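You operate a simulated robot arm through the tools that you are given. There is no shell and no other tool.

Carry out the task below with a simulated two-armed robot. There is one attempt and no reset: what you move stays moved.

TASK
Get the mud off the step stool and off the game board.
Fine: brush for the stool, orange pad for the board; put both back. Set down upright: brush. What is to be rubbed or washed off counts as gone when no trace of it is left.

The check looks at the end state, three seconds after you hand in, the way a careful person would. Anything else that was tipped, shoved, dropped, spilled or broken makes it a failure.

THE ROBOT
Two 7-joint arms with fingered hands on one trunk that stands fixed in place. Base frame: the origin is at the foot of the trunk, x ahead of it, y to its left, z up. Units: m, degrees, N and s.
The left shoulder is at [0.06, 0.177, 0.975], the right one opposite. Payload 4 kg a hand.
Tool frame (each hand has its own): the origin (TCP) lies between the finger pads and is the grasp point; the fingertips stand 0.037 m ahead of it; z points along the fingers, y is the line along which they close. Largest opening 0.124 m; the body of the gripper starts 0.043 m behind the TCP. The gripper is a hand of 3 fingers: y runs from the thumb to the fingers, the wrist lies at [-0.015, -0.108, -0.202] in the tool frame, and closing takes about 1.5 s.
Orientation is told as [roll, pitch, yaw] about the base's x, y, z axes, in that order, counted from this pose: with the fingers straight down and the wrist toward the robot, the tool's x, y and z point along [0, 1, 0], [1, 0, 0] and [0, 0, -1] of the base frame.

THE INTERFACE
- The arms move only by the tool step_arm. It takes "left_rows", "right_rows" or both (then of equal length, played together; a hand with none holds still); each is a list of rows, each a list of 7 numbers: the shift along the tool's x, y, z in m, then the turn, a rotation vector about the tool's x, y, z in degrees, then the finger opening in m, from 0 to 0.124. In form: [[dx, dy, dz, wx, wy, wz, fingers], ...]. A call has 1 to 20 rows; each row shifts and turns the commanded pose from where the row before left it, along the tool's axes as they then stand. Each row takes 0.2 s and may step no farther than 0.05 m and 8.6 degrees from the row before; otherwise, or with a gripper value out of range, the whole call is refused. A pose out of reach is approached as far as the arm can. The call stops where the force on the tool passes 40 N (or 10 N more than at its start, if that is more) or the arm is blocked; 0.2 s more then pass. The fingers move at their own pace (about 0.072 m/s each) and stop on an object; they squeeze with about 29 N. The grip force told is the motor's: it shows also when the fingers shut on nothing. Time passes only in rows, and 0.2 s behind the last, so rows that do not move let the fingers close. The reply holds the time, the measured pose of the TCP, the force on the tool along the base axes, the opening and the grip force, in the units named above and with some noise, with the torque about the TCP (base axes, N m) and any sound that the robot's microphone picked up.
- Cameras (640 x 400 px; columns grow to the right, rows downward): "scene" is now at [0.0554, -0.011, 1.628]; the picture's right is [-0.12, -0.99, 0.00], its down [-0.64, 0.07, -0.77] and it looks along [0.76, -0.09, -0.64] (base axes); focal length 366 px, centre (320, 200). "left" rides on the left gripper at [-0.064, -0.076, -0.137] in its tool frame; the picture's right is [-0.84, -0.26, 0.48], its down [0.48, -0.76, 0.43] and it looks along [0.25, 0.60, 0.76] (tool axes); focal length 256 px, centre (320, 200). "right" rides on the right gripper at [0.064, -0.076, -0.137] in its tool frame; the picture's right is [-0.84, 0.26, -0.48], its down [-0.48, -0.76, 0.43] and it looks along [-0.26, 0.60, 0.76] (tool axes); focal length 256 px, centre (320, 200). There is no depth. A picture from a camera that has moved, and an enlarged one, comes with that camera's place and axes in the base frame and with its lens.
- grab_frame(camera): a new picture of that camera. It takes no simulated time.
- raise_lower(by): slides the trunk up (or, below 0, down) by that many m; the arms and the scene camera ride with it, the base frame stays. It gives what a move gives, with no picture.
- grasp_type(shape, hand): the hand has 3 fingers and takes this shape, open, in about a second: jaw (thumb against the fingers, like two jaws); tri (thumb and two fingers); tip (a fingertip pinch); poke (one finger out to press); point (the index stretched); flat (the hand flat); cup (the hand cupped); fist (a fist). The gripper value then closes the fingers along that shape, each until it touches; the sizes above hold for jaw. It gives what a move gives, with no picture.
- pan_tilt(pan, tilt): turns the head with the scene camera to pan (to the left, within 86 degrees either way) and tilt (down, from -29 to 69), counted from straight ahead of the robot. It gives what a move gives.
- inspect(camera, box): a new picture of the part [left, top, right, bottom] of that camera's present view, enlarged. It takes no simulated time.
- sign_off(): hands the job in; it is judged then, once.

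Nothing tells you positions but the pictures and the camera data. Unless the task says otherwise, let go and move clear before handing in.

The tools are called after "Request:" as name(argument=value, ...) on one line, values as JSON. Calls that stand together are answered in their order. step_arm: Moves the arms, as the interface text tells. Its arguments: {"type":"object","properties":{"left_rows":{"type":"array","items":{"type":"array","items":{"type":"number"}}},"right_rows":{"type":"array","items":{"type":"array","items":{"type":"number"}}}},"required":[]} The other tools are called the same way: raise_lower (by) slides the trunk up or down; grasp_type (shape, hand) gives the hand a shape; pan_tilt (pan, tilt) turns the head that bears the scene camera; grab_frame (camera) takes a picture; inspect (camera, box) takes an enlarged picture of a part of a camera's view; sign_off () hands the job in.

At the start:

```text
time_s: 0.0
left_tool_pos: [0.6667, 0.2547, 1.2283]
left_orientation: [0.0, 0.1, 0.0]
left_wrist_force: [-0.9, 0.6, 0.0]
left_wrist_torque: [0.01, -0.01, 0.0]
left_finger_gap: 0.1234
left_grip_force: 0.0
left_shape: jaw
right_tool_pos: [0.4865, -0.326, 1.2584]
right_orientation: [0.1, 0.0, 0.0]
right_wrist_force: [0.2, 0.0, 0.8]
right_wrist_torque: [-0.03, -0.01, -0.01]
right_finger_gap: 0.1236
right_grip_force: 0.1
right_shape: jaw
trunk travel left (down, up): [-0.5, 0.09]
head pan, tilt: [-6.7, 40.0]
```

scene: 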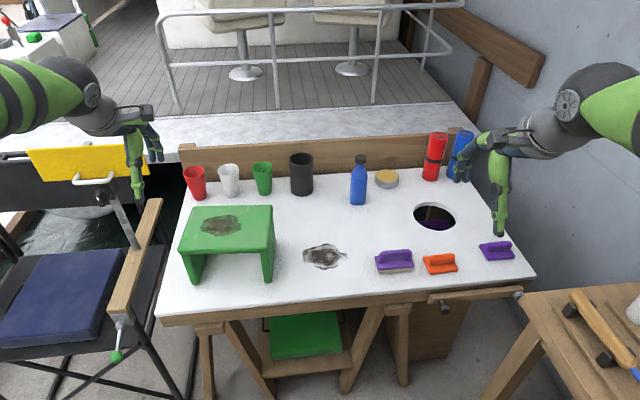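
right: 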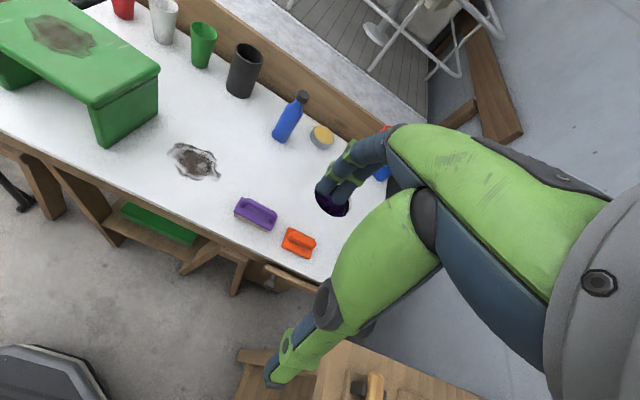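
left: 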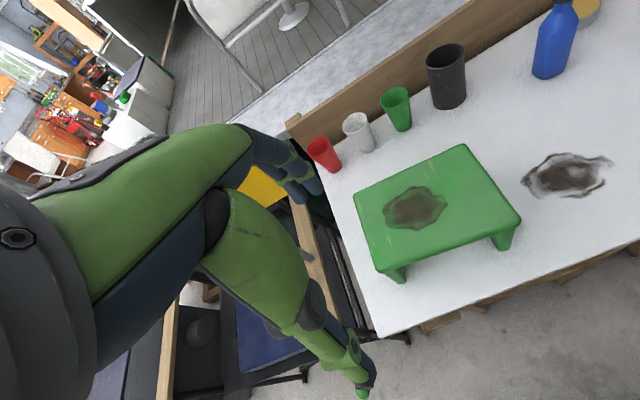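

I see a table with a green stool on the left that has mud on top, and a second mud patch on the table surface. On the right there are a purple brush, an orange pad and another purple thing. I'll look closer before moving anything.

Request:
inspect(camera="scene", box=[360, 200, 540, 312])

Request:
inspect(camera="scene", box=[160, 180, 370, 312])

Request:
inspect(camera="right", box=[140, 110, 400, 272])

Request:
inspect(camera="scene", box=[160, 110, 540, 312])

```text
3.56 times, centred on (450, 256) of scene
camera zoom: at [0.0554, -0.011, 1.628], right [-0.12, -0.99, 0.0], down [-0.64, 0.07, -0.77], along [0.76, -0.09, -0.64], focal length 1302 px, centre (-142, 1)
```

zoom: 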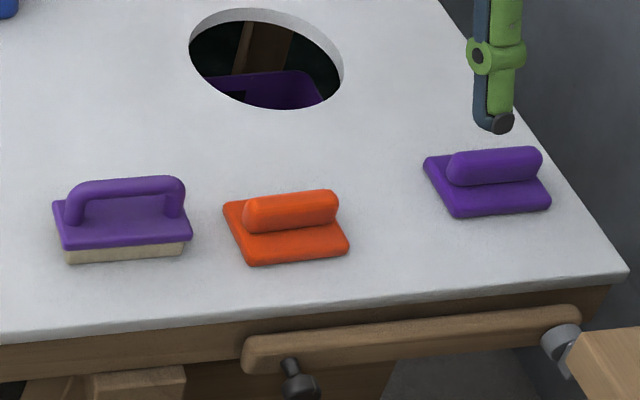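

```text
3.03 times, centred on (265, 246) of scene
camera zoom: at [0.0554, -0.011, 1.628], right [-0.12, -0.99, 0.0], down [-0.64, 0.07, -0.77], along [0.76, -0.09, -0.64], focal length 1110 px, centre (487, 61)
```

zoom: 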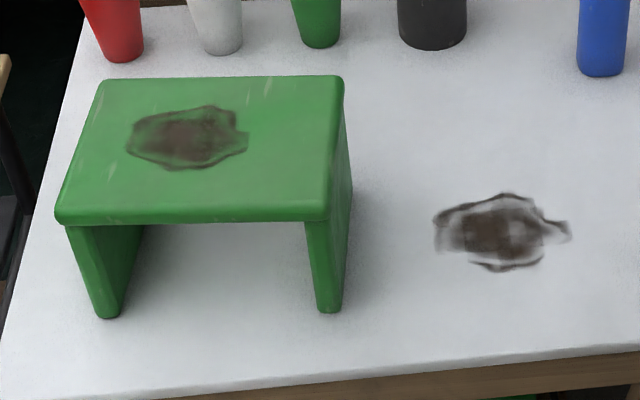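

```text
2.46 times, centred on (270, 191) of right
camera zoom: at [0.4102, -0.2622, 1.3963], right [0.26, -0.84, 0.48], down [-0.76, -0.48, -0.43], along [0.6, -0.26, -0.76], focal length 630 px, centre (443, 222)
```

zoom: 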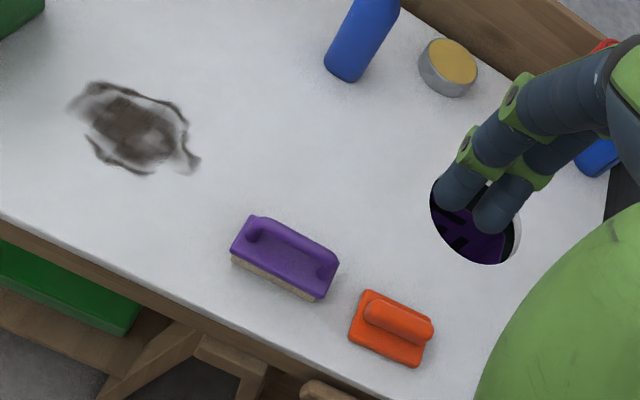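

```text
1.68 times, centred on (350, 211) of scene
camera zoom: at [0.0554, -0.011, 1.628], right [-0.12, -0.99, 0.0], down [-0.64, 0.07, -0.77], along [0.76, -0.09, -0.64], focal length 617 px, centre (270, 182)
```

zoom: 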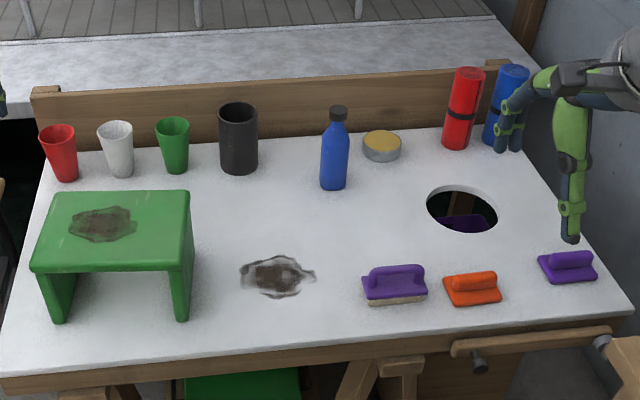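

The board is the tabletop with the hole in it, at about z = 0.755 by my estimate. I place the brush near (0.75, -0.31), the orange pad near (0.735, -0.46), and the stool top at about z = 0.89. I'll bring the right hand nearer the tools to get a better view.

Request:
step_arm(right_rows=[[-0.015, 0.02, 0.04, 0, 0, 0, 0.124], [-0.015, 0.02, 0.04, 0, 0, 0, 0.124], [-0.015, 0.02, 0.04, 0, 0, 0, 0.124], [-0.015, 0.02, 0.04, 0, 0, 0, 0.124], [-0.015, 0.02, 0.04, 0, 0, 0, 0.124]])

Request:
grab_frame(camera="right")

Request:
inspect(camera="left", box=[320, 120, 640, 320])

```text
time_s: 1.2
left_tool_pos: [0.6667, 0.255, 1.229]
left_orientation: [0.1, 0.1, -0.1]
left_wrist_force: [0.5, -0.5, -0.2]
left_wrist_torque: [-0.01, 0.02, 0.01]
left_finger_gap: 0.1235
left_grip_force: 0.0
left_shape: jaw
right_tool_pos: [0.5849, -0.4039, 1.0584]
right_orientation: [-0.1, 0.2, -0.1]
right_wrist_force: [-0.2, 0.0, 0.8]
right_wrist_torque: [0.03, 0.02, -0.01]
right_finger_gap: 0.1239
right_grip_force: 0.1
right_shape: jaw
trunk travel left (down, up): [-0.5, 0.09]
head pan, tilt: [-6.7, 40.0]
```

```text
taken
camera right: at [0.5102, -0.3385, 1.1947], right [0.26, -0.84, 0.48], down [-0.76, -0.48, -0.43], along [0.6, -0.26, -0.76], focal length 256 px, centre (320, 200)
```

right: 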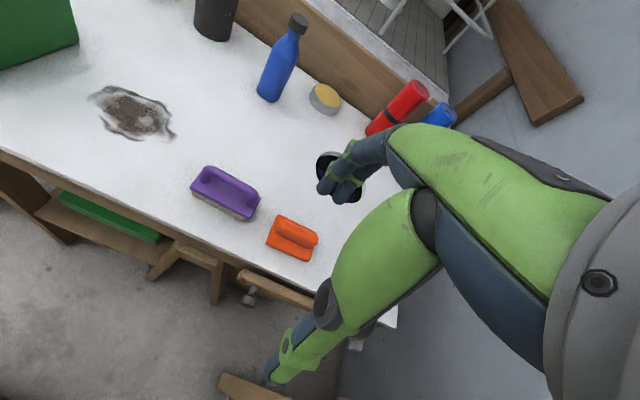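

```text
2.00 times, centred on (480, 220) of left
camera zoom: at [0.5922, 0.1907, 1.3648], right [-0.26, -0.84, -0.48], down [-0.76, 0.48, -0.43], along [0.6, 0.26, -0.76], focal length 512 px, centre (0, 160)
```

zoom: 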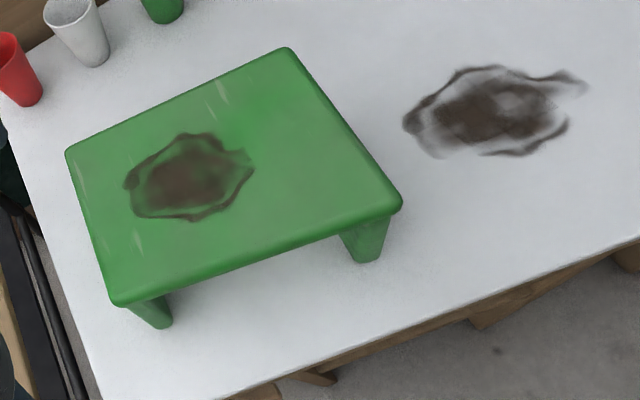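

Request:
inspect(camera="right", box=[170, 140, 350, 270])

Request:
inspect(camera="scene", box=[365, 230, 465, 290])

```text
3.08 times, centred on (260, 205) of right
camera zoom: at [0.5102, -0.3385, 1.1947], right [0.26, -0.84, 0.48], down [-0.76, -0.48, -0.43], along [0.6, -0.26, -0.76], focal length 788 px, centre (505, 185)
```

zoom: 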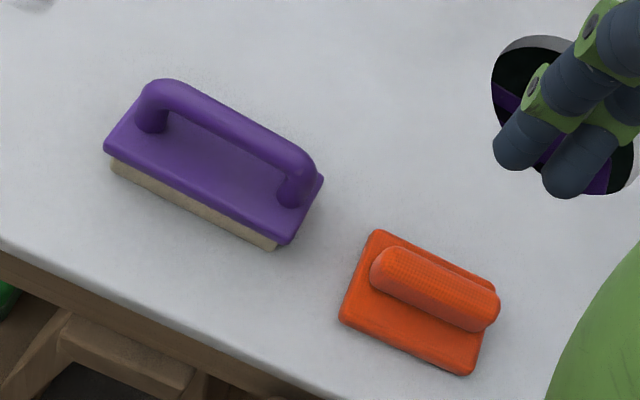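

```text
6.40 times, centred on (415, 260) of scene
camera zoom: at [0.0565, -0.0117, 1.6279], right [-0.12, -0.99, 0.0], down [-0.64, 0.08, -0.77], along [0.76, -0.09, -0.64], focal length 2344 px, centre (-288, -184)
```

zoom: 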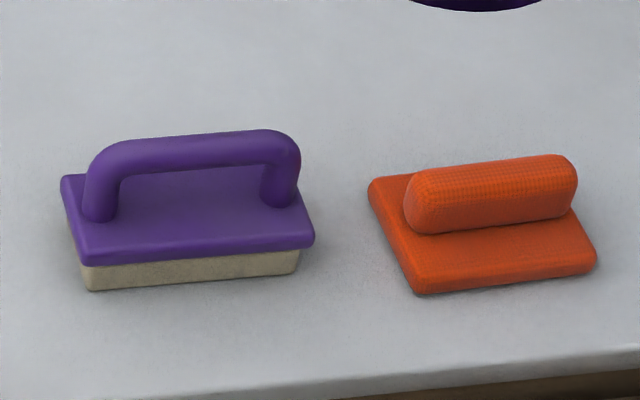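

The brush handle axis is at about (0.737, -0.312, 0.84), running along y. I'll move the right hand back out of the way, then bring the left hand above the brush.

Request:
step_arm(right_rows=[[-0.029, -0.027, -0.028, 0, 0, 0, 0.124], [-0.029, -0.027, -0.028, 0, 0, 0, 0.124], [-0.029, -0.027, -0.028, 0, 0, 0, 0.124], [-0.029, -0.027, -0.028, 0, 0, 0, 0.124], [-0.029, -0.027, -0.028, 0, 0, 0, 0.124]])

Request:
step_arm(left_rows=[[-0.04, 0.0, 0.01, 0, 0, 0, 0.124], [-0.04, 0.0, 0.01, 0, 0, 0, 0.124], [-0.04, 0.0, 0.01, 0, 0, 0, 0.124], [-0.04, 0.005, 0.01, 0, 0, 0, 0.124], [-0.04, 0.005, 0.01, 0, 0, 0, 0.124], [-0.04, 0.005, 0.01, 0, 0, 0, 0.124], [-0.04, 0.005, 0.02, 0, 0, 0, 0.124], [-0.04, 0.005, 0.02, 0, 0, 0, 0.124], [-0.04, 0.005, 0.02, 0, 0, 0, 0.124], [-0.04, 0.01, 0.02, 0, 0, 0, 0.124], [-0.04, 0.01, 0.02, 0, 0, 0, 0.124], [-0.04, 0.01, 0.03, 0, 0, 0, 0.124], [-0.04, 0.01, 0.03, 0, 0, 0, 0.124], [-0.04, 0.005, 0.02, 0, 0, 0, 0.124]])

Request:
grab_frame(camera="left")

Request:
grab_frame(camera="scene")

```text
time_s: 2.4
left_tool_pos: [0.6666, 0.2549, 1.2294]
left_orientation: [-0.1, 0.0, 0.0]
left_wrist_force: [0.1, -0.3, -0.8]
left_wrist_torque: [0.03, -0.03, 0.01]
left_finger_gap: 0.1237
left_grip_force: 0.1
left_shape: jaw
right_tool_pos: [0.4507, -0.5465, 1.2005]
right_orientation: [0.0, -0.2, 0.1]
right_wrist_force: [0.2, -0.1, -0.5]
right_wrist_torque: [0.0, 0.0, 0.0]
right_finger_gap: 0.1237
right_grip_force: 0.1
right_shape: jaw
trunk travel left (down, up): [-0.5, 0.09]
head pan, tilt: [-6.7, 40.0]
```

```text
refused: row 12 steps farther than a row can; nothing moved
```

```text
taken
camera left: at [0.5904, 0.1915, 1.3656], right [-0.26, -0.84, -0.48], down [-0.76, 0.48, -0.43], along [0.6, 0.26, -0.76], focal length 256 px, centre (320, 200)
```

left: 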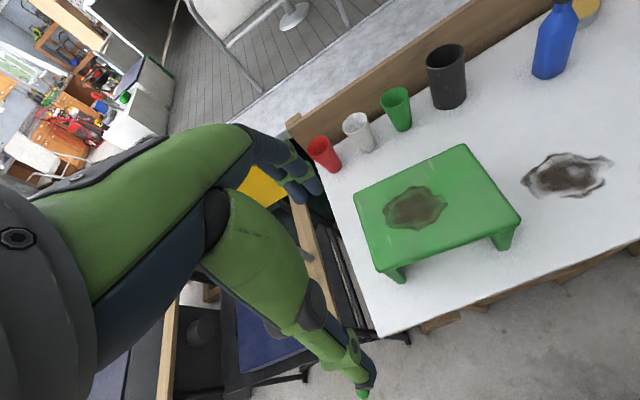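

```text
taken
camera scene: at [0.0546, -0.0112, 1.628], right [-0.12, -0.99, 0.0], down [-0.64, 0.07, -0.77], along [0.76, -0.09, -0.64], focal length 366 px, centre (320, 200)
```

scene: 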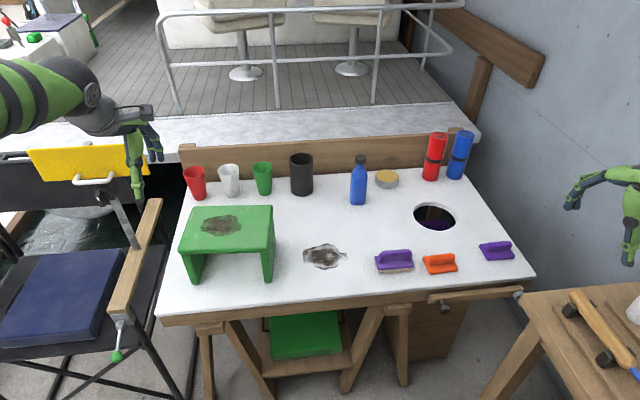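

The right hand is clear now. The left-hand call was refused because one row stepped too far, so I'll move it with smaller steps.

Request:
step_arm(left_rows=[[-0.04, 0.0, 0.01, 0, 0, 0, 0.124], [-0.04, 0.0, 0.01, 0, 0, 0, 0.124], [-0.04, 0.0, 0.01, 0, 0, 0, 0.124], [-0.04, 0.005, 0.01, 0, 0, 0, 0.124], [-0.04, 0.005, 0.01, 0, 0, 0, 0.124], [-0.04, 0.005, 0.01, 0, 0, 0, 0.124], [-0.04, 0.005, 0.02, 0, 0, 0, 0.124], [-0.04, 0.005, 0.02, 0, 0, 0, 0.124], [-0.04, 0.005, 0.02, 0, 0, 0, 0.124], [-0.04, 0.01, 0.02, 0, 0, 0, 0.124], [-0.04, 0.01, 0.02, 0, 0, 0, 0.124], [-0.04, 0.01, 0.02, 0, 0, 0, 0.124], [-0.04, 0.01, 0.02, 0, 0, 0, 0.124], [-0.04, 0.0, 0.02, 0, 0, 0, 0.124]])

Request:
grab_frame(camera="left")

Request:
grab_frame(camera="scene")

```text
time_s: 5.4
left_tool_pos: [0.7302, -0.3015, 1.0067]
left_orientation: [0.1, 0.1, 0.0]
left_wrist_force: [-0.5, -0.3, 0.1]
left_wrist_torque: [0.02, -0.02, 0.01]
left_finger_gap: 0.1237
left_grip_force: 0.1
left_shape: jaw
left hand out of reach, approached as far as the arm can: row 14
right_tool_pos: [0.4513, -0.5475, 1.1995]
right_orientation: [-0.1, 0.1, 0.0]
right_wrist_force: [-0.3, 0.0, -0.4]
right_wrist_torque: [-0.05, -0.03, 0.01]
right_finger_gap: 0.1238
right_grip_force: 0.0
right_shape: jaw
trunk travel left (down, up): [-0.5, 0.09]
head pan, tilt: [-6.7, 40.0]
```

```text
taken
camera left: at [0.6553, -0.3652, 1.1436], right [-0.26, -0.84, -0.48], down [-0.76, 0.48, -0.43], along [0.6, 0.26, -0.76], focal length 256 px, centre (320, 200)
```

left: 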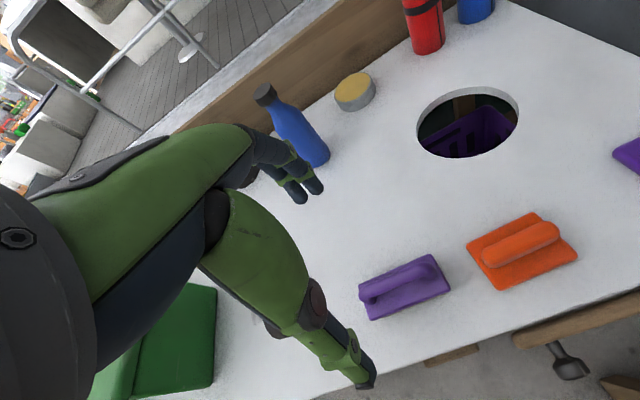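

```text
taken
camera scene: at [0.0551, -0.0116, 1.6281], right [-0.12, -0.99, 0.0], down [-0.64, 0.08, -0.77], along [0.76, -0.09, -0.64], focal length 366 px, centre (320, 200)
```

scene: 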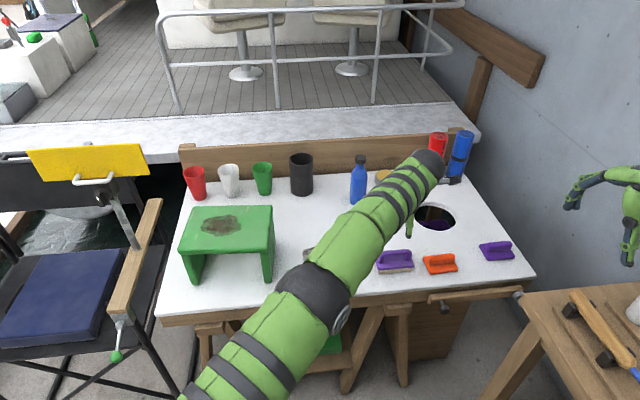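

Request:
inspect(camera="left", box=[330, 220, 490, 340])

```text
3.33 times, centred on (410, 280) of left
camera zoom: at [0.6553, -0.3652, 1.1436], right [-0.26, -0.84, -0.48], down [-0.76, 0.48, -0.43], along [0.6, 0.26, -0.76], focal length 853 px, centre (20, -67)
```

zoom: 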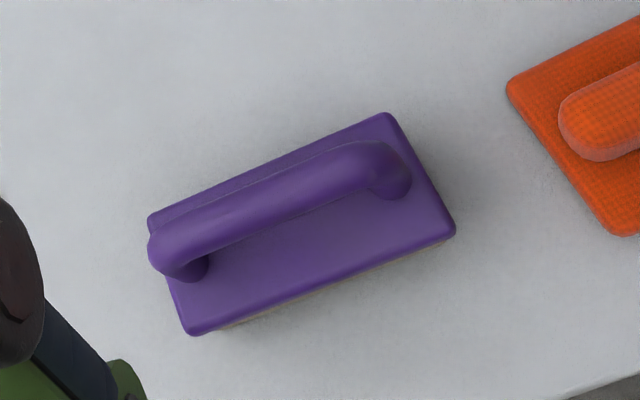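

The left hand is near the edge of its reach at this height, but lower down should be fine. The brush centre refines to (0.740, -0.313), with yaw about 0. I'll lower the hand and check.

Request:
step_arm(left_rows=[[0, 0, 0.03, 0, 0, 0, 0.124], [0, 0, 0.03, 0, 0, 0, 0.124], [0, 0, 0.03, 0, 0, 0, 0.124]])

```text
time_s: 6.2
left_tool_pos: [0.7319, -0.3013, 0.9163]
left_orientation: [0.1, 0.0, -0.1]
left_wrist_force: [0.0, -0.2, 1.0]
left_wrist_torque: [-0.02, 0.01, -0.01]
left_finger_gap: 0.1236
left_grip_force: 0.0
left_shape: jaw
right_tool_pos: [0.4516, -0.5466, 1.198]
right_orientation: [0.0, -0.1, 0.0]
right_wrist_force: [-0.2, -0.3, -0.2]
right_wrist_torque: [-0.01, 0.03, 0.0]
right_finger_gap: 0.1235
right_grip_force: 0.0
right_shape: jaw
trunk travel left (down, up): [-0.5, 0.09]
head pan, tilt: [-6.7, 40.0]
```

Request:
step_arm(left_rows=[[-0.0125, 0.0075, 0.02, 0, 0, 0, 0.124], [0, 0, 0.03, 0, 0, 0, 0.124]])

Request:
grab_frame(camera="left")

Request:
inspect(camera="scene", box=[340, 170, 500, 290])

Request:
grab_frame(camera="right")

```text
time_s: 6.8
left_tool_pos: [0.7303, -0.3018, 0.8671]
left_orientation: [0.0, 0.1, -0.1]
left_wrist_force: [-0.5, -0.3, 0.4]
left_wrist_torque: [0.0, 0.0, -0.02]
left_finger_gap: 0.1239
left_grip_force: 0.1
left_shape: jaw
left hand out of reach, approached as far as the arm can: row 1, 2
right_tool_pos: [0.4516, -0.5476, 1.2]
right_orientation: [0.0, 0.0, 0.0]
right_wrist_force: [0.1, -0.6, -0.5]
right_wrist_torque: [-0.01, 0.0, 0.01]
right_finger_gap: 0.1236
right_grip_force: 0.0
right_shape: jaw
trunk travel left (down, up): [-0.5, 0.09]
head pan, tilt: [-6.7, 40.0]
```

```text
taken
camera left: at [0.6557, -0.3643, 1.0039], right [-0.26, -0.84, -0.48], down [-0.76, 0.48, -0.43], along [0.6, 0.26, -0.76], focal length 256 px, centre (320, 200)
```

left: 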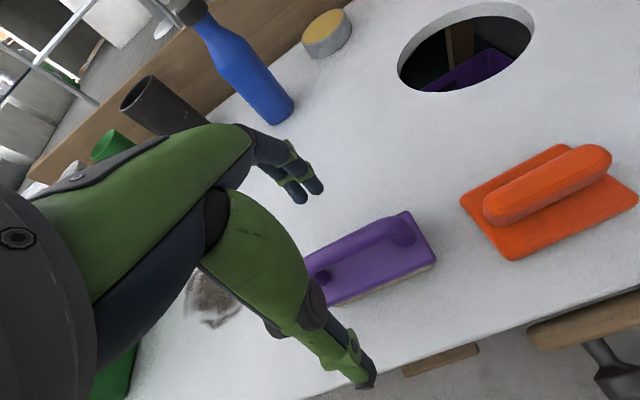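

```text
3.33 times, centred on (420, 230) of scene
camera zoom: at [0.0556, -0.0113, 1.6281], right [-0.12, -0.99, 0.0], down [-0.64, 0.08, -0.77], along [0.76, -0.09, -0.64], focal length 1221 px, centre (-13, 100)
```

zoom: 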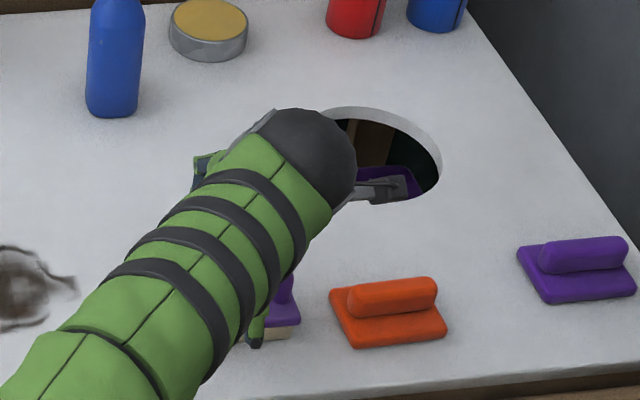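

```text
taken
camera right: at [0.3761, -0.4824, 1.3367], right [0.26, -0.84, 0.48], down [-0.76, -0.48, -0.43], along [0.6, -0.26, -0.76], focal length 256 px, centre (320, 200)
```

right: 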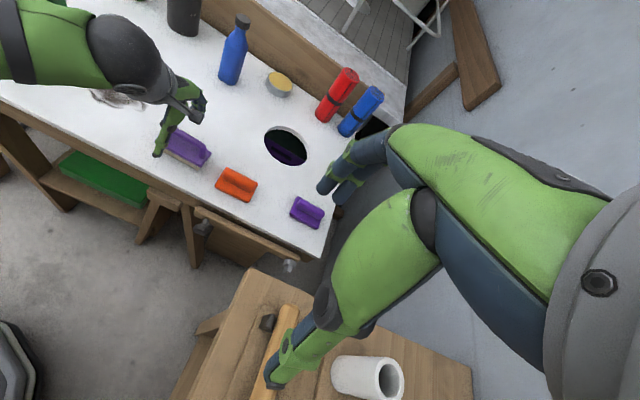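

I'm about 1.2 cm short at this orientation. Leaning the hand sideways, with the wrist toward the left shoulder, keeps the closing direction the same and may extend the reach. I'll try it up high first.

Request:
step_arm(left_rows=[[0, 0, -0.03, 0, 0, 0, 0.124], [0, 0, 0, 0, -6, 0, 0.124], [0, 0, 0, 0, -6, 0, 0.124], [-0.0125, 0.0075, 0, 0, 0, 0, 0.124]])

```text
time_s: 7.8
left_tool_pos: [0.7525, -0.3214, 0.8968]
left_orientation: [-12.1, 0.0, 0.0]
left_wrist_force: [-0.3, -0.2, 1.1]
left_wrist_torque: [0.02, -0.04, 0.03]
left_finger_gap: 0.1236
left_grip_force: 0.1
left_shape: jaw
left hand out of reach, approached as far as the arm can: row 2, 3, 4
right_tool_pos: [0.4514, -0.5458, 1.1991]
right_orientation: [0.0, 0.0, 0.0]
right_wrist_force: [0.2, 0.0, -0.2]
right_wrist_torque: [0.03, -0.02, -0.03]
right_finger_gap: 0.1235
right_grip_force: 0.1
right_shape: jaw
trunk travel left (down, up): [-0.5, 0.09]
head pan, tilt: [-6.7, 40.0]
```

Request:
step_arm(left_rows=[[0.0156, -0.0127, -0.0033, 0, 0, 0, 0.124]])

```text
time_s: 8.2
left_tool_pos: [0.7506, -0.3248, 0.8954]
left_orientation: [-11.6, -0.2, -0.7]
left_wrist_force: [0.4, -0.8, -1.2]
left_wrist_torque: [0.01, -0.03, -0.01]
left_finger_gap: 0.1239
left_grip_force: 0.0
left_shape: jaw
left hand out of reach, approached as far as the arm can: row 1
right_tool_pos: [0.451, -0.5472, 1.1999]
right_orientation: [0.0, -0.1, 0.0]
right_wrist_force: [0.0, -0.1, 0.5]
right_wrist_torque: [-0.02, -0.01, -0.03]
right_finger_gap: 0.1237
right_grip_force: 0.0
right_shape: jaw
trunk travel left (down, up): [-0.5, 0.09]
head pan, tilt: [-6.7, 40.0]
```

Reach is unreliable at the limit, so I'll do it differently. The right hand will pick up the brush and set it down upright mid-board, on clean surface at about (0.70, -0.09), where the left hand can take it. First I'll bring the left hand back.

Request:
step_arm(left_rows=[[0, -0.01, -0.04, 0, 0, 0, 0.124], [0, -0.01, -0.04, 0, 0, 0, 0.124], [0.02, -0.01, -0.04, 0, 0, 0, 0.124], [0.03, 0, -0.03, 0, 6, 0, 0.124], [0.03, 0, -0.03, 0, 5.8, 0, 0.124], [0.04, 0, -0.02, 0, 0, 0, 0.124], [0.04, 0, -0.02, 0, 0, 0, 0.124], [0.04, 0, -0.02, 0, 0, 0, 0.124], [0.045, 0, 0, 0, 0, 0, 0.124], [0.045, 0, 0, 0, 0, 0, 0.124], [0.045, 0, 0, 0, 0, 0, 0.124], [0.045, 0, 0, 0, 0, 0, 0.124], [0.045, 0, 0, 0, 0, 0, 0.124], [0.045, 0, 0, 0, 0, 0, 0.124], [0.045, 0, 0, 0, 0, 0, 0.124]])

Request:
grab_frame(camera="scene")

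```text
time_s: 11.4
left_tool_pos: [0.711, 0.2448, 1.1165]
left_orientation: [-0.2, 0.0, -0.1]
left_wrist_force: [-0.5, 0.2, -0.2]
left_wrist_torque: [-0.01, -0.01, -0.04]
left_finger_gap: 0.1235
left_grip_force: 0.0
left_shape: jaw
right_tool_pos: [0.4515, -0.5472, 1.2004]
right_orientation: [-0.1, 0.0, 0.0]
right_wrist_force: [-0.8, 0.2, 0.3]
right_wrist_torque: [-0.02, 0.04, -0.03]
right_finger_gap: 0.1239
right_grip_force: 0.0
right_shape: jaw
trunk travel left (down, up): [-0.5, 0.09]
head pan, tilt: [-6.7, 40.0]
```

```text
taken
camera scene: at [0.0554, -0.01, 1.628], right [-0.12, -0.99, 0.0], down [-0.64, 0.07, -0.77], along [0.76, -0.09, -0.64], focal length 366 px, centre (320, 200)
```

scene: 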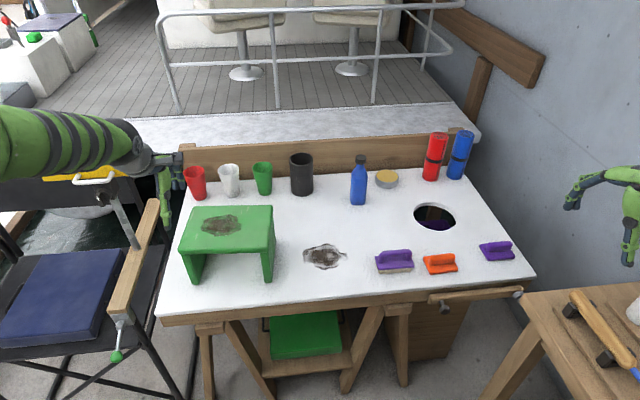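

Nothing on the board has moved. Now the right hand goes above the brush.

Request:
step_arm(right_rows=[[0.0233, 0.0288, 0.025, 0, 0, 0, 0.124], [0.0233, 0.0288, 0.025, 0, 0, 0, 0.124], [0.0233, 0.0288, 0.025, 0, 0, 0, 0.124], [0.0233, 0.0288, 0.025, 0, 0, 0, 0.124], [0.0233, 0.0288, 0.025, 0, 0, 0, 0.124], [0.0233, 0.0288, 0.025, 0, 0, 0, 0.124], [0.0233, 0.0288, 0.025, 0, 0, 0, 0.124], [0.0233, 0.0288, 0.025, 0, 0, 0, 0.124], [0.0233, 0.0288, 0.025, 0, 0, 0, 0.124], [0.0233, 0.0288, 0.025, 0, 0, 0, 0.124]])

Request:
grab_frame(camera="right")

Request:
grab_frame(camera="left")

```text
time_s: 13.6
left_tool_pos: [0.7114, 0.2453, 1.1159]
left_orientation: [-0.2, 0.0, 0.0]
left_wrist_force: [-0.5, 0.8, -0.6]
left_wrist_torque: [0.03, 0.0, -0.01]
left_finger_gap: 0.1239
left_grip_force: 0.0
left_shape: jaw
right_tool_pos: [0.7389, -0.3143, 0.9472]
right_orientation: [0.0, 0.0, 0.0]
right_wrist_force: [0.8, -0.6, 0.5]
right_wrist_torque: [0.02, 0.01, -0.02]
right_finger_gap: 0.1235
right_grip_force: 0.0
right_shape: jaw
trunk travel left (down, up): [-0.5, 0.09]
head pan, tilt: [-6.7, 40.0]
```

```text
taken
camera right: at [0.6639, -0.2492, 1.0852], right [0.26, -0.84, 0.48], down [-0.76, -0.48, -0.43], along [0.6, -0.26, -0.76], focal length 256 px, centre (320, 200)
```

right: 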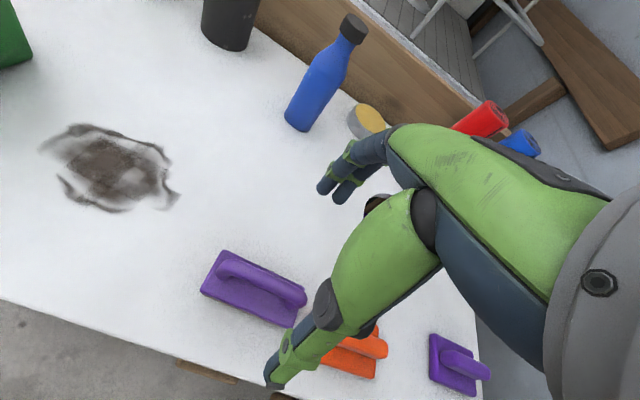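

```text
taken
camera left: at [0.6367, 0.1813, 1.2536], right [-0.26, -0.84, -0.48], down [-0.76, 0.48, -0.44], along [0.6, 0.25, -0.76], focal length 256 px, centre (320, 200)
```

left: 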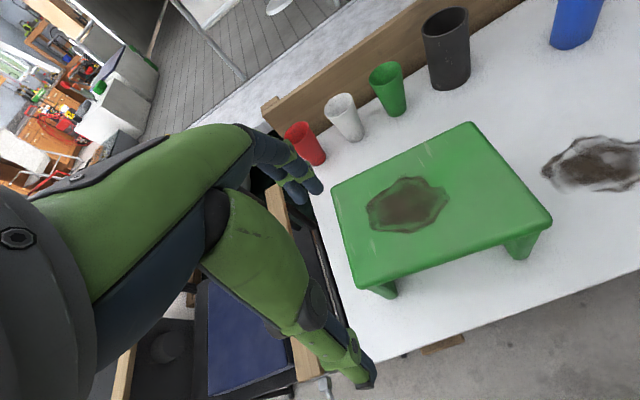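

The right hand is centred over the brush handle. I'll lower it in small steps so that contact would stop it.

Request:
step_arm(right_rows=[[0.004, 0.0, 0.025, 0, 0, 0, 0.124], [0, 0, 0.025, 0, 0, 0, 0.124], [0, 0, 0.025, 0, 0, 0, 0.124], [0, 0, 0.015, 0, 0, 0, 0.124]])

Request:
inspect(camera="scene", box=[320, 170, 480, 290])

Request:
inspect(camera="right", box=[180, 160, 420, 400])

```text
time_s: 14.6
left_tool_pos: [0.7118, 0.2435, 1.1171]
left_orientation: [-0.2, -0.1, 0.0]
left_wrist_force: [-0.6, 0.2, -0.2]
left_wrist_torque: [0.01, -0.02, -0.01]
left_finger_gap: 0.1238
left_grip_force: 0.1
left_shape: jaw
right_tool_pos: [0.7378, -0.3104, 0.8586]
right_orientation: [-0.1, 0.0, -0.1]
right_wrist_force: [-0.2, -0.7, -0.9]
right_wrist_torque: [0.03, 0.03, -0.02]
right_finger_gap: 0.1238
right_grip_force: 0.0
right_shape: jaw
trunk travel left (down, up): [-0.5, 0.09]
head pan, tilt: [-6.7, 40.0]
```

```text
3.33 times, centred on (400, 230) of scene
camera zoom: at [0.0557, -0.011, 1.628], right [-0.12, -0.99, 0.0], down [-0.64, 0.07, -0.77], along [0.76, -0.09, -0.64], focal length 1221 px, centre (53, 100)
```

zoom: 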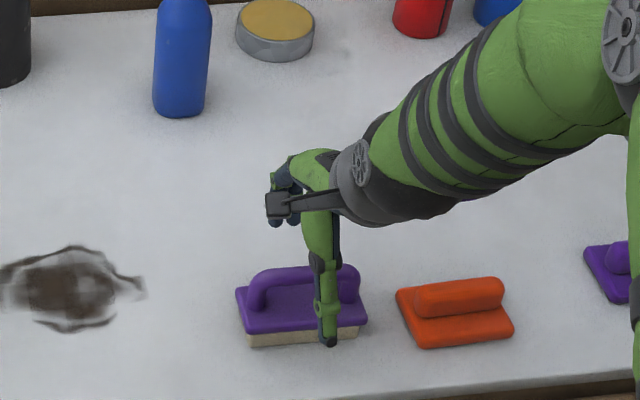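

```text
1.67 times, centred on (300, 280) of right
camera zoom: at [0.6633, -0.2459, 0.9956], right [0.26, -0.84, 0.48], down [-0.76, -0.48, -0.43], along [0.6, -0.26, -0.76], focal length 427 px, centre (353, 67)
```

zoom: 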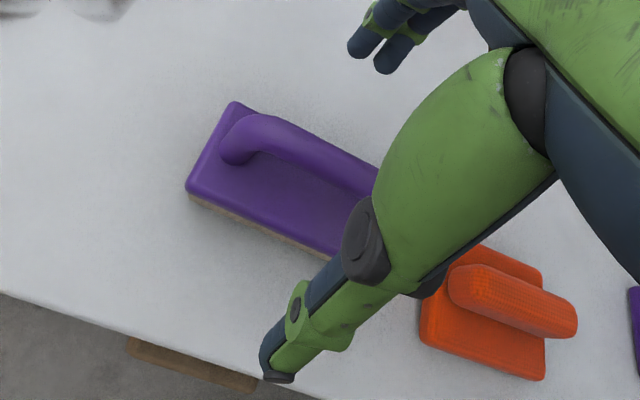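

Request:
step_arm(right_rows=[[0.0, 0.0, 0.012, 0, 0, 0, 0.124], [0, 0, 0, 0, 0, 0, 0.07], [0, 0, 0, 0, 0, 0, 0.04], [0, 0, 0, 0, 0, 0, 0.0], [0, 0, 0, 0, 0, 0, 0.0], [0, 0, 0, 0, 0, 0, 0.0], [0, 0, 0, 0, 0, 0, 0.0], [0, 0, 0, 0, 0, 0, 0.0]])

Request:
inspect(camera="scene", box=[320, 170, 480, 290])

Request:
inspect(camera="right", box=[180, 160, 420, 400])

```text
time_s: 16.4
left_tool_pos: [0.7107, 0.244, 1.1187]
left_orientation: [-0.2, 0.0, -0.1]
left_wrist_force: [0.5, 0.8, -0.5]
left_wrist_torque: [0.02, 0.0, -0.02]
left_finger_gap: 0.1236
left_grip_force: 0.0
left_shape: jaw
right_tool_pos: [0.7399, -0.3104, 0.8478]
right_orientation: [0.1, 0.0, -0.1]
right_wrist_force: [0.7, -1.2, 2.6]
right_wrist_torque: [0.04, -0.11, -0.05]
right_finger_gap: 0.0072
right_grip_force: 28.9
right_shape: jaw
trunk travel left (down, up): [-0.5, 0.09]
head pan, tilt: [-6.7, 40.0]
```

```text
3.33 times, centred on (400, 230) of scene
camera zoom: at [0.0553, -0.011, 1.628], right [-0.12, -0.99, 0.0], down [-0.64, 0.07, -0.77], along [0.76, -0.09, -0.64], focal length 1221 px, centre (53, 100)
```

zoom: 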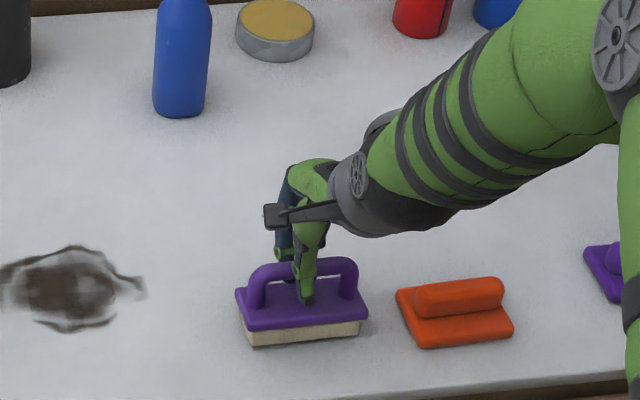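

```text
1.67 times, centred on (300, 280) of right
camera zoom: at [0.6631, -0.2459, 0.9845], right [0.26, -0.84, 0.48], down [-0.76, -0.48, -0.44], along [0.6, -0.26, -0.76], focal length 427 px, centre (353, 67)
```

zoom: 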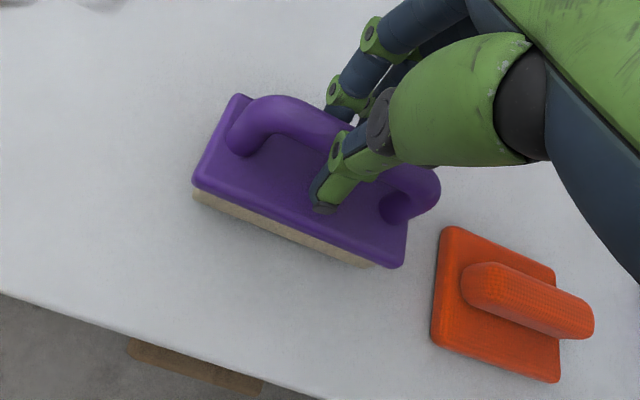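

The handle is gripped. The reference pose for putting the brush back is (0.740, -0.310, 0.848). I'll lift a little and check.

Request:
step_arm(right_rows=[[0.0, 0.0, -0.015, 0, 0, 0, 0], [0, 0, -0.02, 0, 0, 0, 0], [0, 0, -0.025, 0, 0, 0, 0]])

Request:
inspect(camera="scene", box=[320, 170, 480, 290])

Request:
inspect(camera="right", box=[180, 160, 420, 400])

Request:
grab_frame(camera="left")

```text
time_s: 17.2
left_tool_pos: [0.7119, 0.2453, 1.1178]
left_orientation: [-0.1, -0.1, 0.0]
left_wrist_force: [-0.4, 0.5, -0.6]
left_wrist_torque: [-0.01, 0.02, 0.01]
left_finger_gap: 0.1239
left_grip_force: 0.0
left_shape: jaw
right_tool_pos: [0.7394, -0.3118, 0.9085]
right_orientation: [0.0, 0.0, 0.0]
right_wrist_force: [0.0, 0.6, -1.3]
right_wrist_torque: [0.01, 0.01, -0.02]
right_finger_gap: 0.0056
right_grip_force: 28.5
right_shape: jaw
trunk travel left (down, up): [-0.5, 0.09]
head pan, tilt: [-6.7, 40.0]
```

```text
3.33 times, centred on (400, 230) of scene
camera zoom: at [0.055, -0.0109, 1.6279], right [-0.12, -0.99, 0.0], down [-0.64, 0.07, -0.77], along [0.76, -0.09, -0.64], focal length 1221 px, centre (53, 100)
```

zoom: 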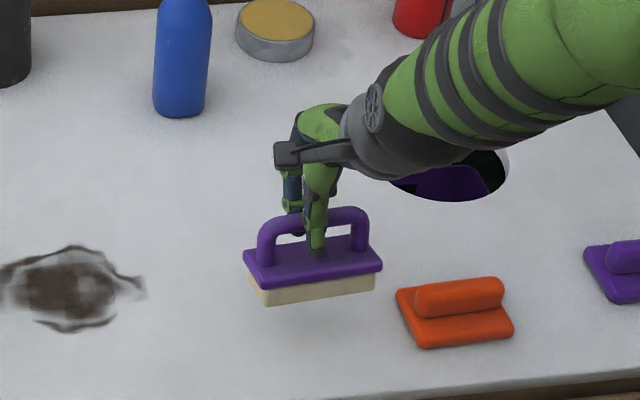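

```text
1.67 times, centred on (300, 280) of right
camera zoom: at [0.6624, -0.2458, 1.0449], right [0.26, -0.84, 0.48], down [-0.76, -0.48, -0.43], along [0.6, -0.26, -0.76], focal length 427 px, centre (353, 67)
```

zoom: 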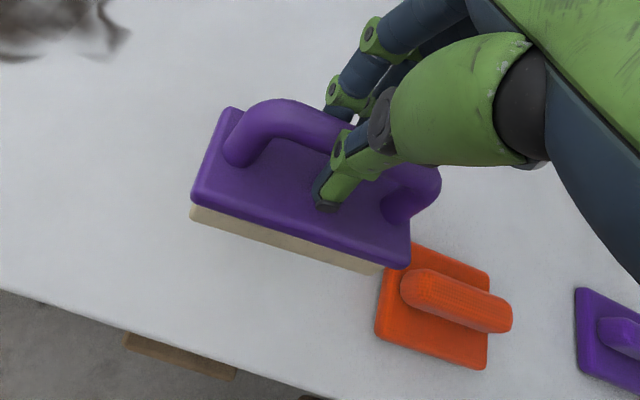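

```text
taken
camera left: at [0.6354, 0.1813, 1.2543], right [-0.26, -0.84, -0.48], down [-0.76, 0.48, -0.44], along [0.6, 0.25, -0.76], focal length 256 px, centre (320, 200)
```

left: 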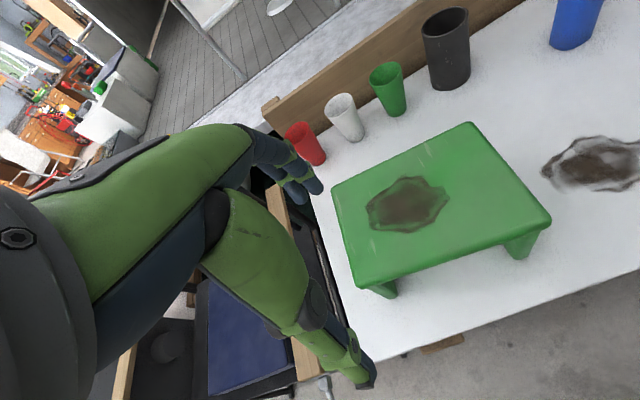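

The brush is held level and firm. I'll carry it to (0.70, -0.09).

Request:
step_arm(right_rows=[[0.037, -0.0066, 0, 0, 0, 0, 0], [0.037, -0.0066, 0, 0, 0, 0, 0], [0.037, -0.0066, 0, 0, 0, 0, 0], [0.037, -0.0066, 0, 0, 0, 0, 0], [0.037, -0.0066, 0, 0, 0, 0, 0], [0.037, -0.0066, 0, 0, 0, 0, 0]])

Request:
grab_frame(camera="scene")

Request:
grab_frame(camera="right")

```text
time_s: 18.6
left_tool_pos: [0.7115, 0.2457, 1.1179]
left_orientation: [-0.2, 0.0, 0.0]
left_wrist_force: [-0.2, 0.1, -0.2]
left_wrist_torque: [0.0, 0.02, 0.0]
left_finger_gap: 0.1238
left_grip_force: 0.0
left_shape: jaw
right_tool_pos: [0.7002, -0.0885, 0.9059]
right_orientation: [-0.1, 0.0, 0.0]
right_wrist_force: [0.2, 0.8, -1.7]
right_wrist_torque: [0.01, -0.02, -0.02]
right_finger_gap: 0.0052
right_grip_force: 28.8
right_shape: jaw
trunk travel left (down, up): [-0.5, 0.09]
head pan, tilt: [-6.7, 40.0]
```

```text
taken
camera scene: at [0.0553, -0.01, 1.628], right [-0.12, -0.99, 0.0], down [-0.64, 0.07, -0.77], along [0.76, -0.09, -0.64], focal length 366 px, centre (320, 200)
```

scene: 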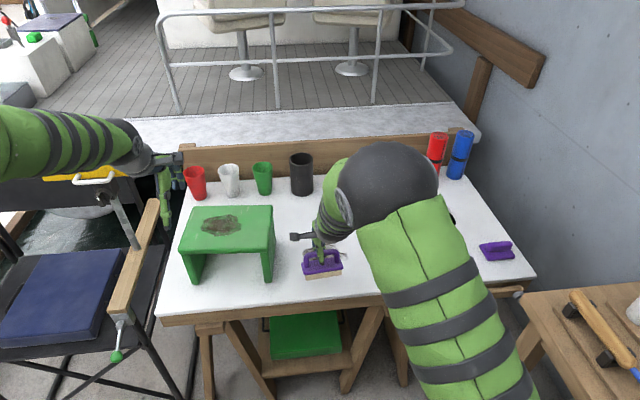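

```text
taken
camera right: at [0.6244, -0.0229, 1.0441], right [0.26, -0.84, 0.48], down [-0.76, -0.48, -0.43], along [0.6, -0.26, -0.76], focal length 256 px, centre (320, 200)
```

right: 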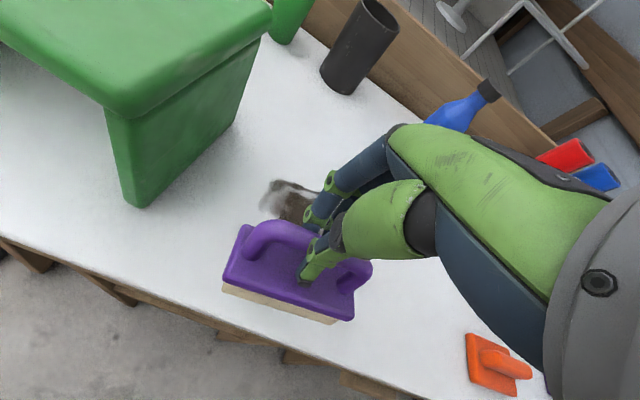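

Request:
step_arm(right_rows=[[0, 0, 0.025, 0, 0, 0, 0], [0, 0, 0.02, 0, 0, 0, 0], [0, 0, 0.01, 0, 0, 0, 0]])

Request:
inspect(camera="right", box=[180, 180, 420, 360])

```text
time_s: 19.4
left_tool_pos: [0.7108, 0.2446, 1.1174]
left_orientation: [-0.2, 0.0, 0.0]
left_wrist_force: [0.3, 0.1, 0.1]
left_wrist_torque: [0.01, 0.02, 0.0]
left_finger_gap: 0.124
left_grip_force: 0.0
left_shape: jaw
right_tool_pos: [0.6986, -0.0874, 0.8516]
right_orientation: [0.0, 0.0, 0.0]
right_wrist_force: [-0.3, -0.4, -1.5]
right_wrist_torque: [0.0, -0.01, -0.03]
right_finger_gap: 0.0053
right_grip_force: 28.9
right_shape: jaw
trunk travel left (down, up): [-0.5, 0.09]
head pan, tilt: [-6.7, 40.0]
```

```text
2.22 times, centred on (300, 270) of right
camera zoom: at [0.6237, -0.0232, 0.9886], right [0.26, -0.84, 0.48], down [-0.76, -0.48, -0.43], along [0.6, -0.26, -0.76], focal length 569 px, centre (364, 44)
```

zoom: 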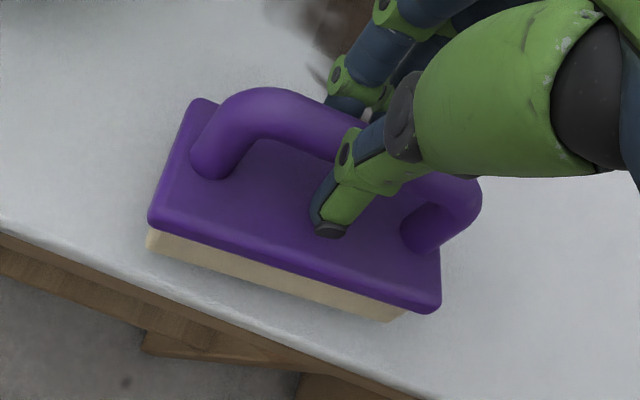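

Request:
step_arm(right_rows=[[0, 0.008, 0, 0, 0, 0, 0], [0, 0, 0.002, 0, 0, 0, 0], [0, 0, 0.0015, 0, 0, 0, 0], [0, 0, 0, 0, 0, 0, 0]])

```text
time_s: 20.4
left_tool_pos: [0.7114, 0.2448, 1.1182]
left_orientation: [-0.3, 0.0, 0.0]
left_wrist_force: [-0.2, 0.4, -0.8]
left_wrist_torque: [0.0, 0.01, -0.02]
left_finger_gap: 0.1242
left_grip_force: 0.1
left_shape: jaw
right_tool_pos: [0.7079, -0.0887, 0.8475]
right_orientation: [0.0, 0.0, 0.0]
right_wrist_force: [-0.7, 0.2, 4.0]
right_wrist_torque: [0.0, -0.05, 0.02]
right_finger_gap: 0.0051
right_grip_force: 28.9
right_shape: jaw
trunk travel left (down, up): [-0.5, 0.09]
head pan, tilt: [-6.7, 40.0]
```

The brush has settled, with about 4 N of contact force. I'll release it, rise straight up and clear the right hand away.

Request:
step_arm(right_rows=[[0, 0, 0, 0, 0, 0, 0.03], [0, 0, 0, 0, 0, 0, 0.06], [0, 0, 0, 0, 0, 0, 0.09], [0, 0, 0, 0, 0, 0, 0.124], [0, 0, 0, 0, 0, 0, 0.124], [0, 0, 0, 0, 0, 0, 0.124], [0, 0, -0.02, 0, 0, 0, 0.124], [0, 0, -0.04, 0, 0, 0, 0.124], [0, 0, -0.045, 0, 0, 0, 0.124], [0, 0, -0.045, 0, 0, 0, 0.124]])

Request:
grab_frame(camera="right")

```text
time_s: 22.6
left_tool_pos: [0.7113, 0.2438, 1.1178]
left_orientation: [-0.2, 0.0, 0.1]
left_wrist_force: [0.3, 0.3, 0.7]
left_wrist_torque: [-0.02, 0.0, 0.0]
left_finger_gap: 0.1239
left_grip_force: 0.0
left_shape: jaw
right_tool_pos: [0.7072, -0.0871, 0.9987]
right_orientation: [-0.1, 0.0, 0.0]
right_wrist_force: [0.4, -1.0, 0.1]
right_wrist_torque: [0.04, -0.05, 0.0]
right_finger_gap: 0.124
right_grip_force: 0.1
right_shape: jaw
trunk travel left (down, up): [-0.5, 0.09]
head pan, tilt: [-6.7, 40.0]
```

```text
taken
camera right: at [0.6307, -0.0228, 1.1372], right [0.26, -0.84, 0.48], down [-0.76, -0.48, -0.43], along [0.6, -0.26, -0.76], focal length 256 px, centre (320, 200)
```

right: 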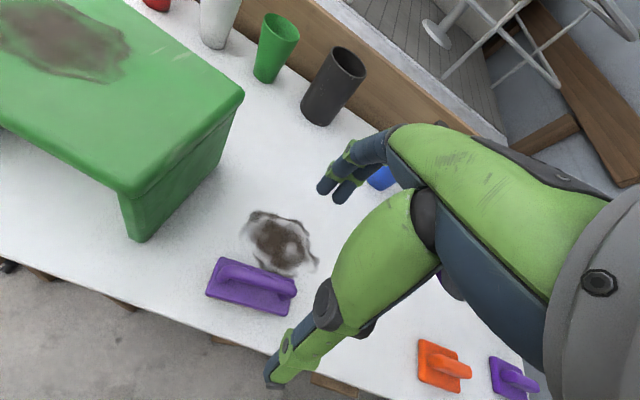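

The brush stands upright at about (0.708, -0.088). The right hand withdraws and the left hand comes in.

Request:
step_arm(right_rows=[[-0.034, -0.0214, -0.0167, 0, 0, 0, 0.124], [-0.034, -0.0214, -0.0167, 0, 0, 0, 0.124], [-0.034, -0.0214, -0.0167, 0, 0, 0, 0.124], [-0.034, -0.0214, -0.0167, 0, 0, 0, 0.124], [-0.034, -0.0214, -0.0167, 0, 0, 0, 0.124], [-0.034, -0.0214, -0.0167, 0, 0, 0, 0.124], [-0.034, -0.0214, -0.0167, 0, 0, 0, 0.124], [-0.034, -0.0214, -0.0167, 0, 0, 0, 0.124], [-0.034, -0.0214, -0.0167, 0, 0, 0, 0.124], [-0.034, -0.0214, -0.0167, 0, 0, 0, 0.124], [-0.034, -0.0214, -0.0167, 0, 0, 0, 0.124], [-0.034, -0.0214, -0.0167, 0, 0, 0, 0.124]])

Request:
step_arm(left_rows=[[-0.037, 0, 0.013, 0, 0, 0, 0.124], [-0.037, 0, 0.013, 0, 0, 0, 0.124], [-0.037, 0, 0.013, 0, 0, 0, 0.124], [-0.037, 0, 0.013, 0, 0, 0, 0.124], [-0.037, 0, 0.013, 0, 0, 0, 0.124], [-0.037, 0, 0.013, 0, 0, 0, 0.124], [-0.037, 0, 0.013, 0, 0, 0, 0.124], [-0.037, 0, 0.013, 0, 0, 0, 0.124], [-0.037, 0, 0.013, 0, 0, 0, 0.124]])

Request:
grab_frame(camera="left")

Request:
grab_frame(camera="scene")

```text
time_s: 25.2
left_tool_pos: [0.7106, 0.2445, 1.1183]
left_orientation: [-0.2, -0.1, 0.0]
left_wrist_force: [-0.7, -0.3, 0.4]
left_wrist_torque: [-0.03, 0.0, -0.04]
left_finger_gap: 0.1237
left_grip_force: 0.1
left_shape: jaw
right_tool_pos: [0.4499, -0.4964, 1.1988]
right_orientation: [0.0, 0.0, -0.1]
right_wrist_force: [0.3, -0.4, -0.4]
right_wrist_torque: [-0.05, 0.01, -0.01]
right_finger_gap: 0.1236
right_grip_force: 0.1
right_shape: jaw
trunk travel left (down, up): [-0.5, 0.09]
head pan, tilt: [-6.7, 40.0]
```

```text
time_s: 27.2
left_tool_pos: [0.7106, -0.0915, 1.0025]
left_orientation: [-0.2, 0.1, -0.1]
left_wrist_force: [0.2, 0.1, 0.9]
left_wrist_torque: [0.01, -0.02, 0.05]
left_finger_gap: 0.1238
left_grip_force: 0.1
left_shape: jaw
right_tool_pos: [0.4513, -0.4969, 1.1998]
right_orientation: [0.0, -0.1, 0.0]
right_wrist_force: [0.0, -0.1, 0.0]
right_wrist_torque: [0.03, -0.01, 0.04]
right_finger_gap: 0.1237
right_grip_force: 0.0
right_shape: jaw
trunk travel left (down, up): [-0.5, 0.09]
head pan, tilt: [-6.7, 40.0]
```

```text
taken
camera left: at [0.6357, -0.1539, 1.1389], right [-0.26, -0.84, -0.48], down [-0.76, 0.48, -0.44], along [0.6, 0.25, -0.76], focal length 256 px, centre (320, 200)
```

left: 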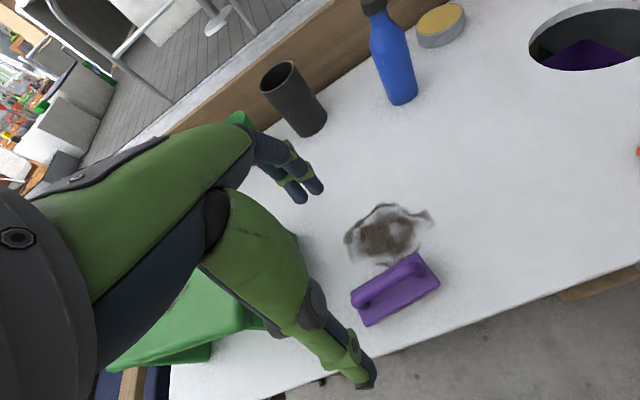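

```text
taken
camera scene: at [0.0555, -0.012, 1.628], right [-0.12, -0.99, 0.0], down [-0.64, 0.08, -0.77], along [0.76, -0.09, -0.64], focal length 366 px, centre (320, 200)
```

scene: 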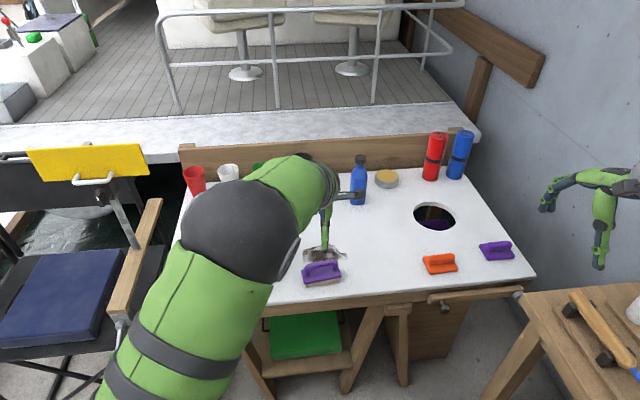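

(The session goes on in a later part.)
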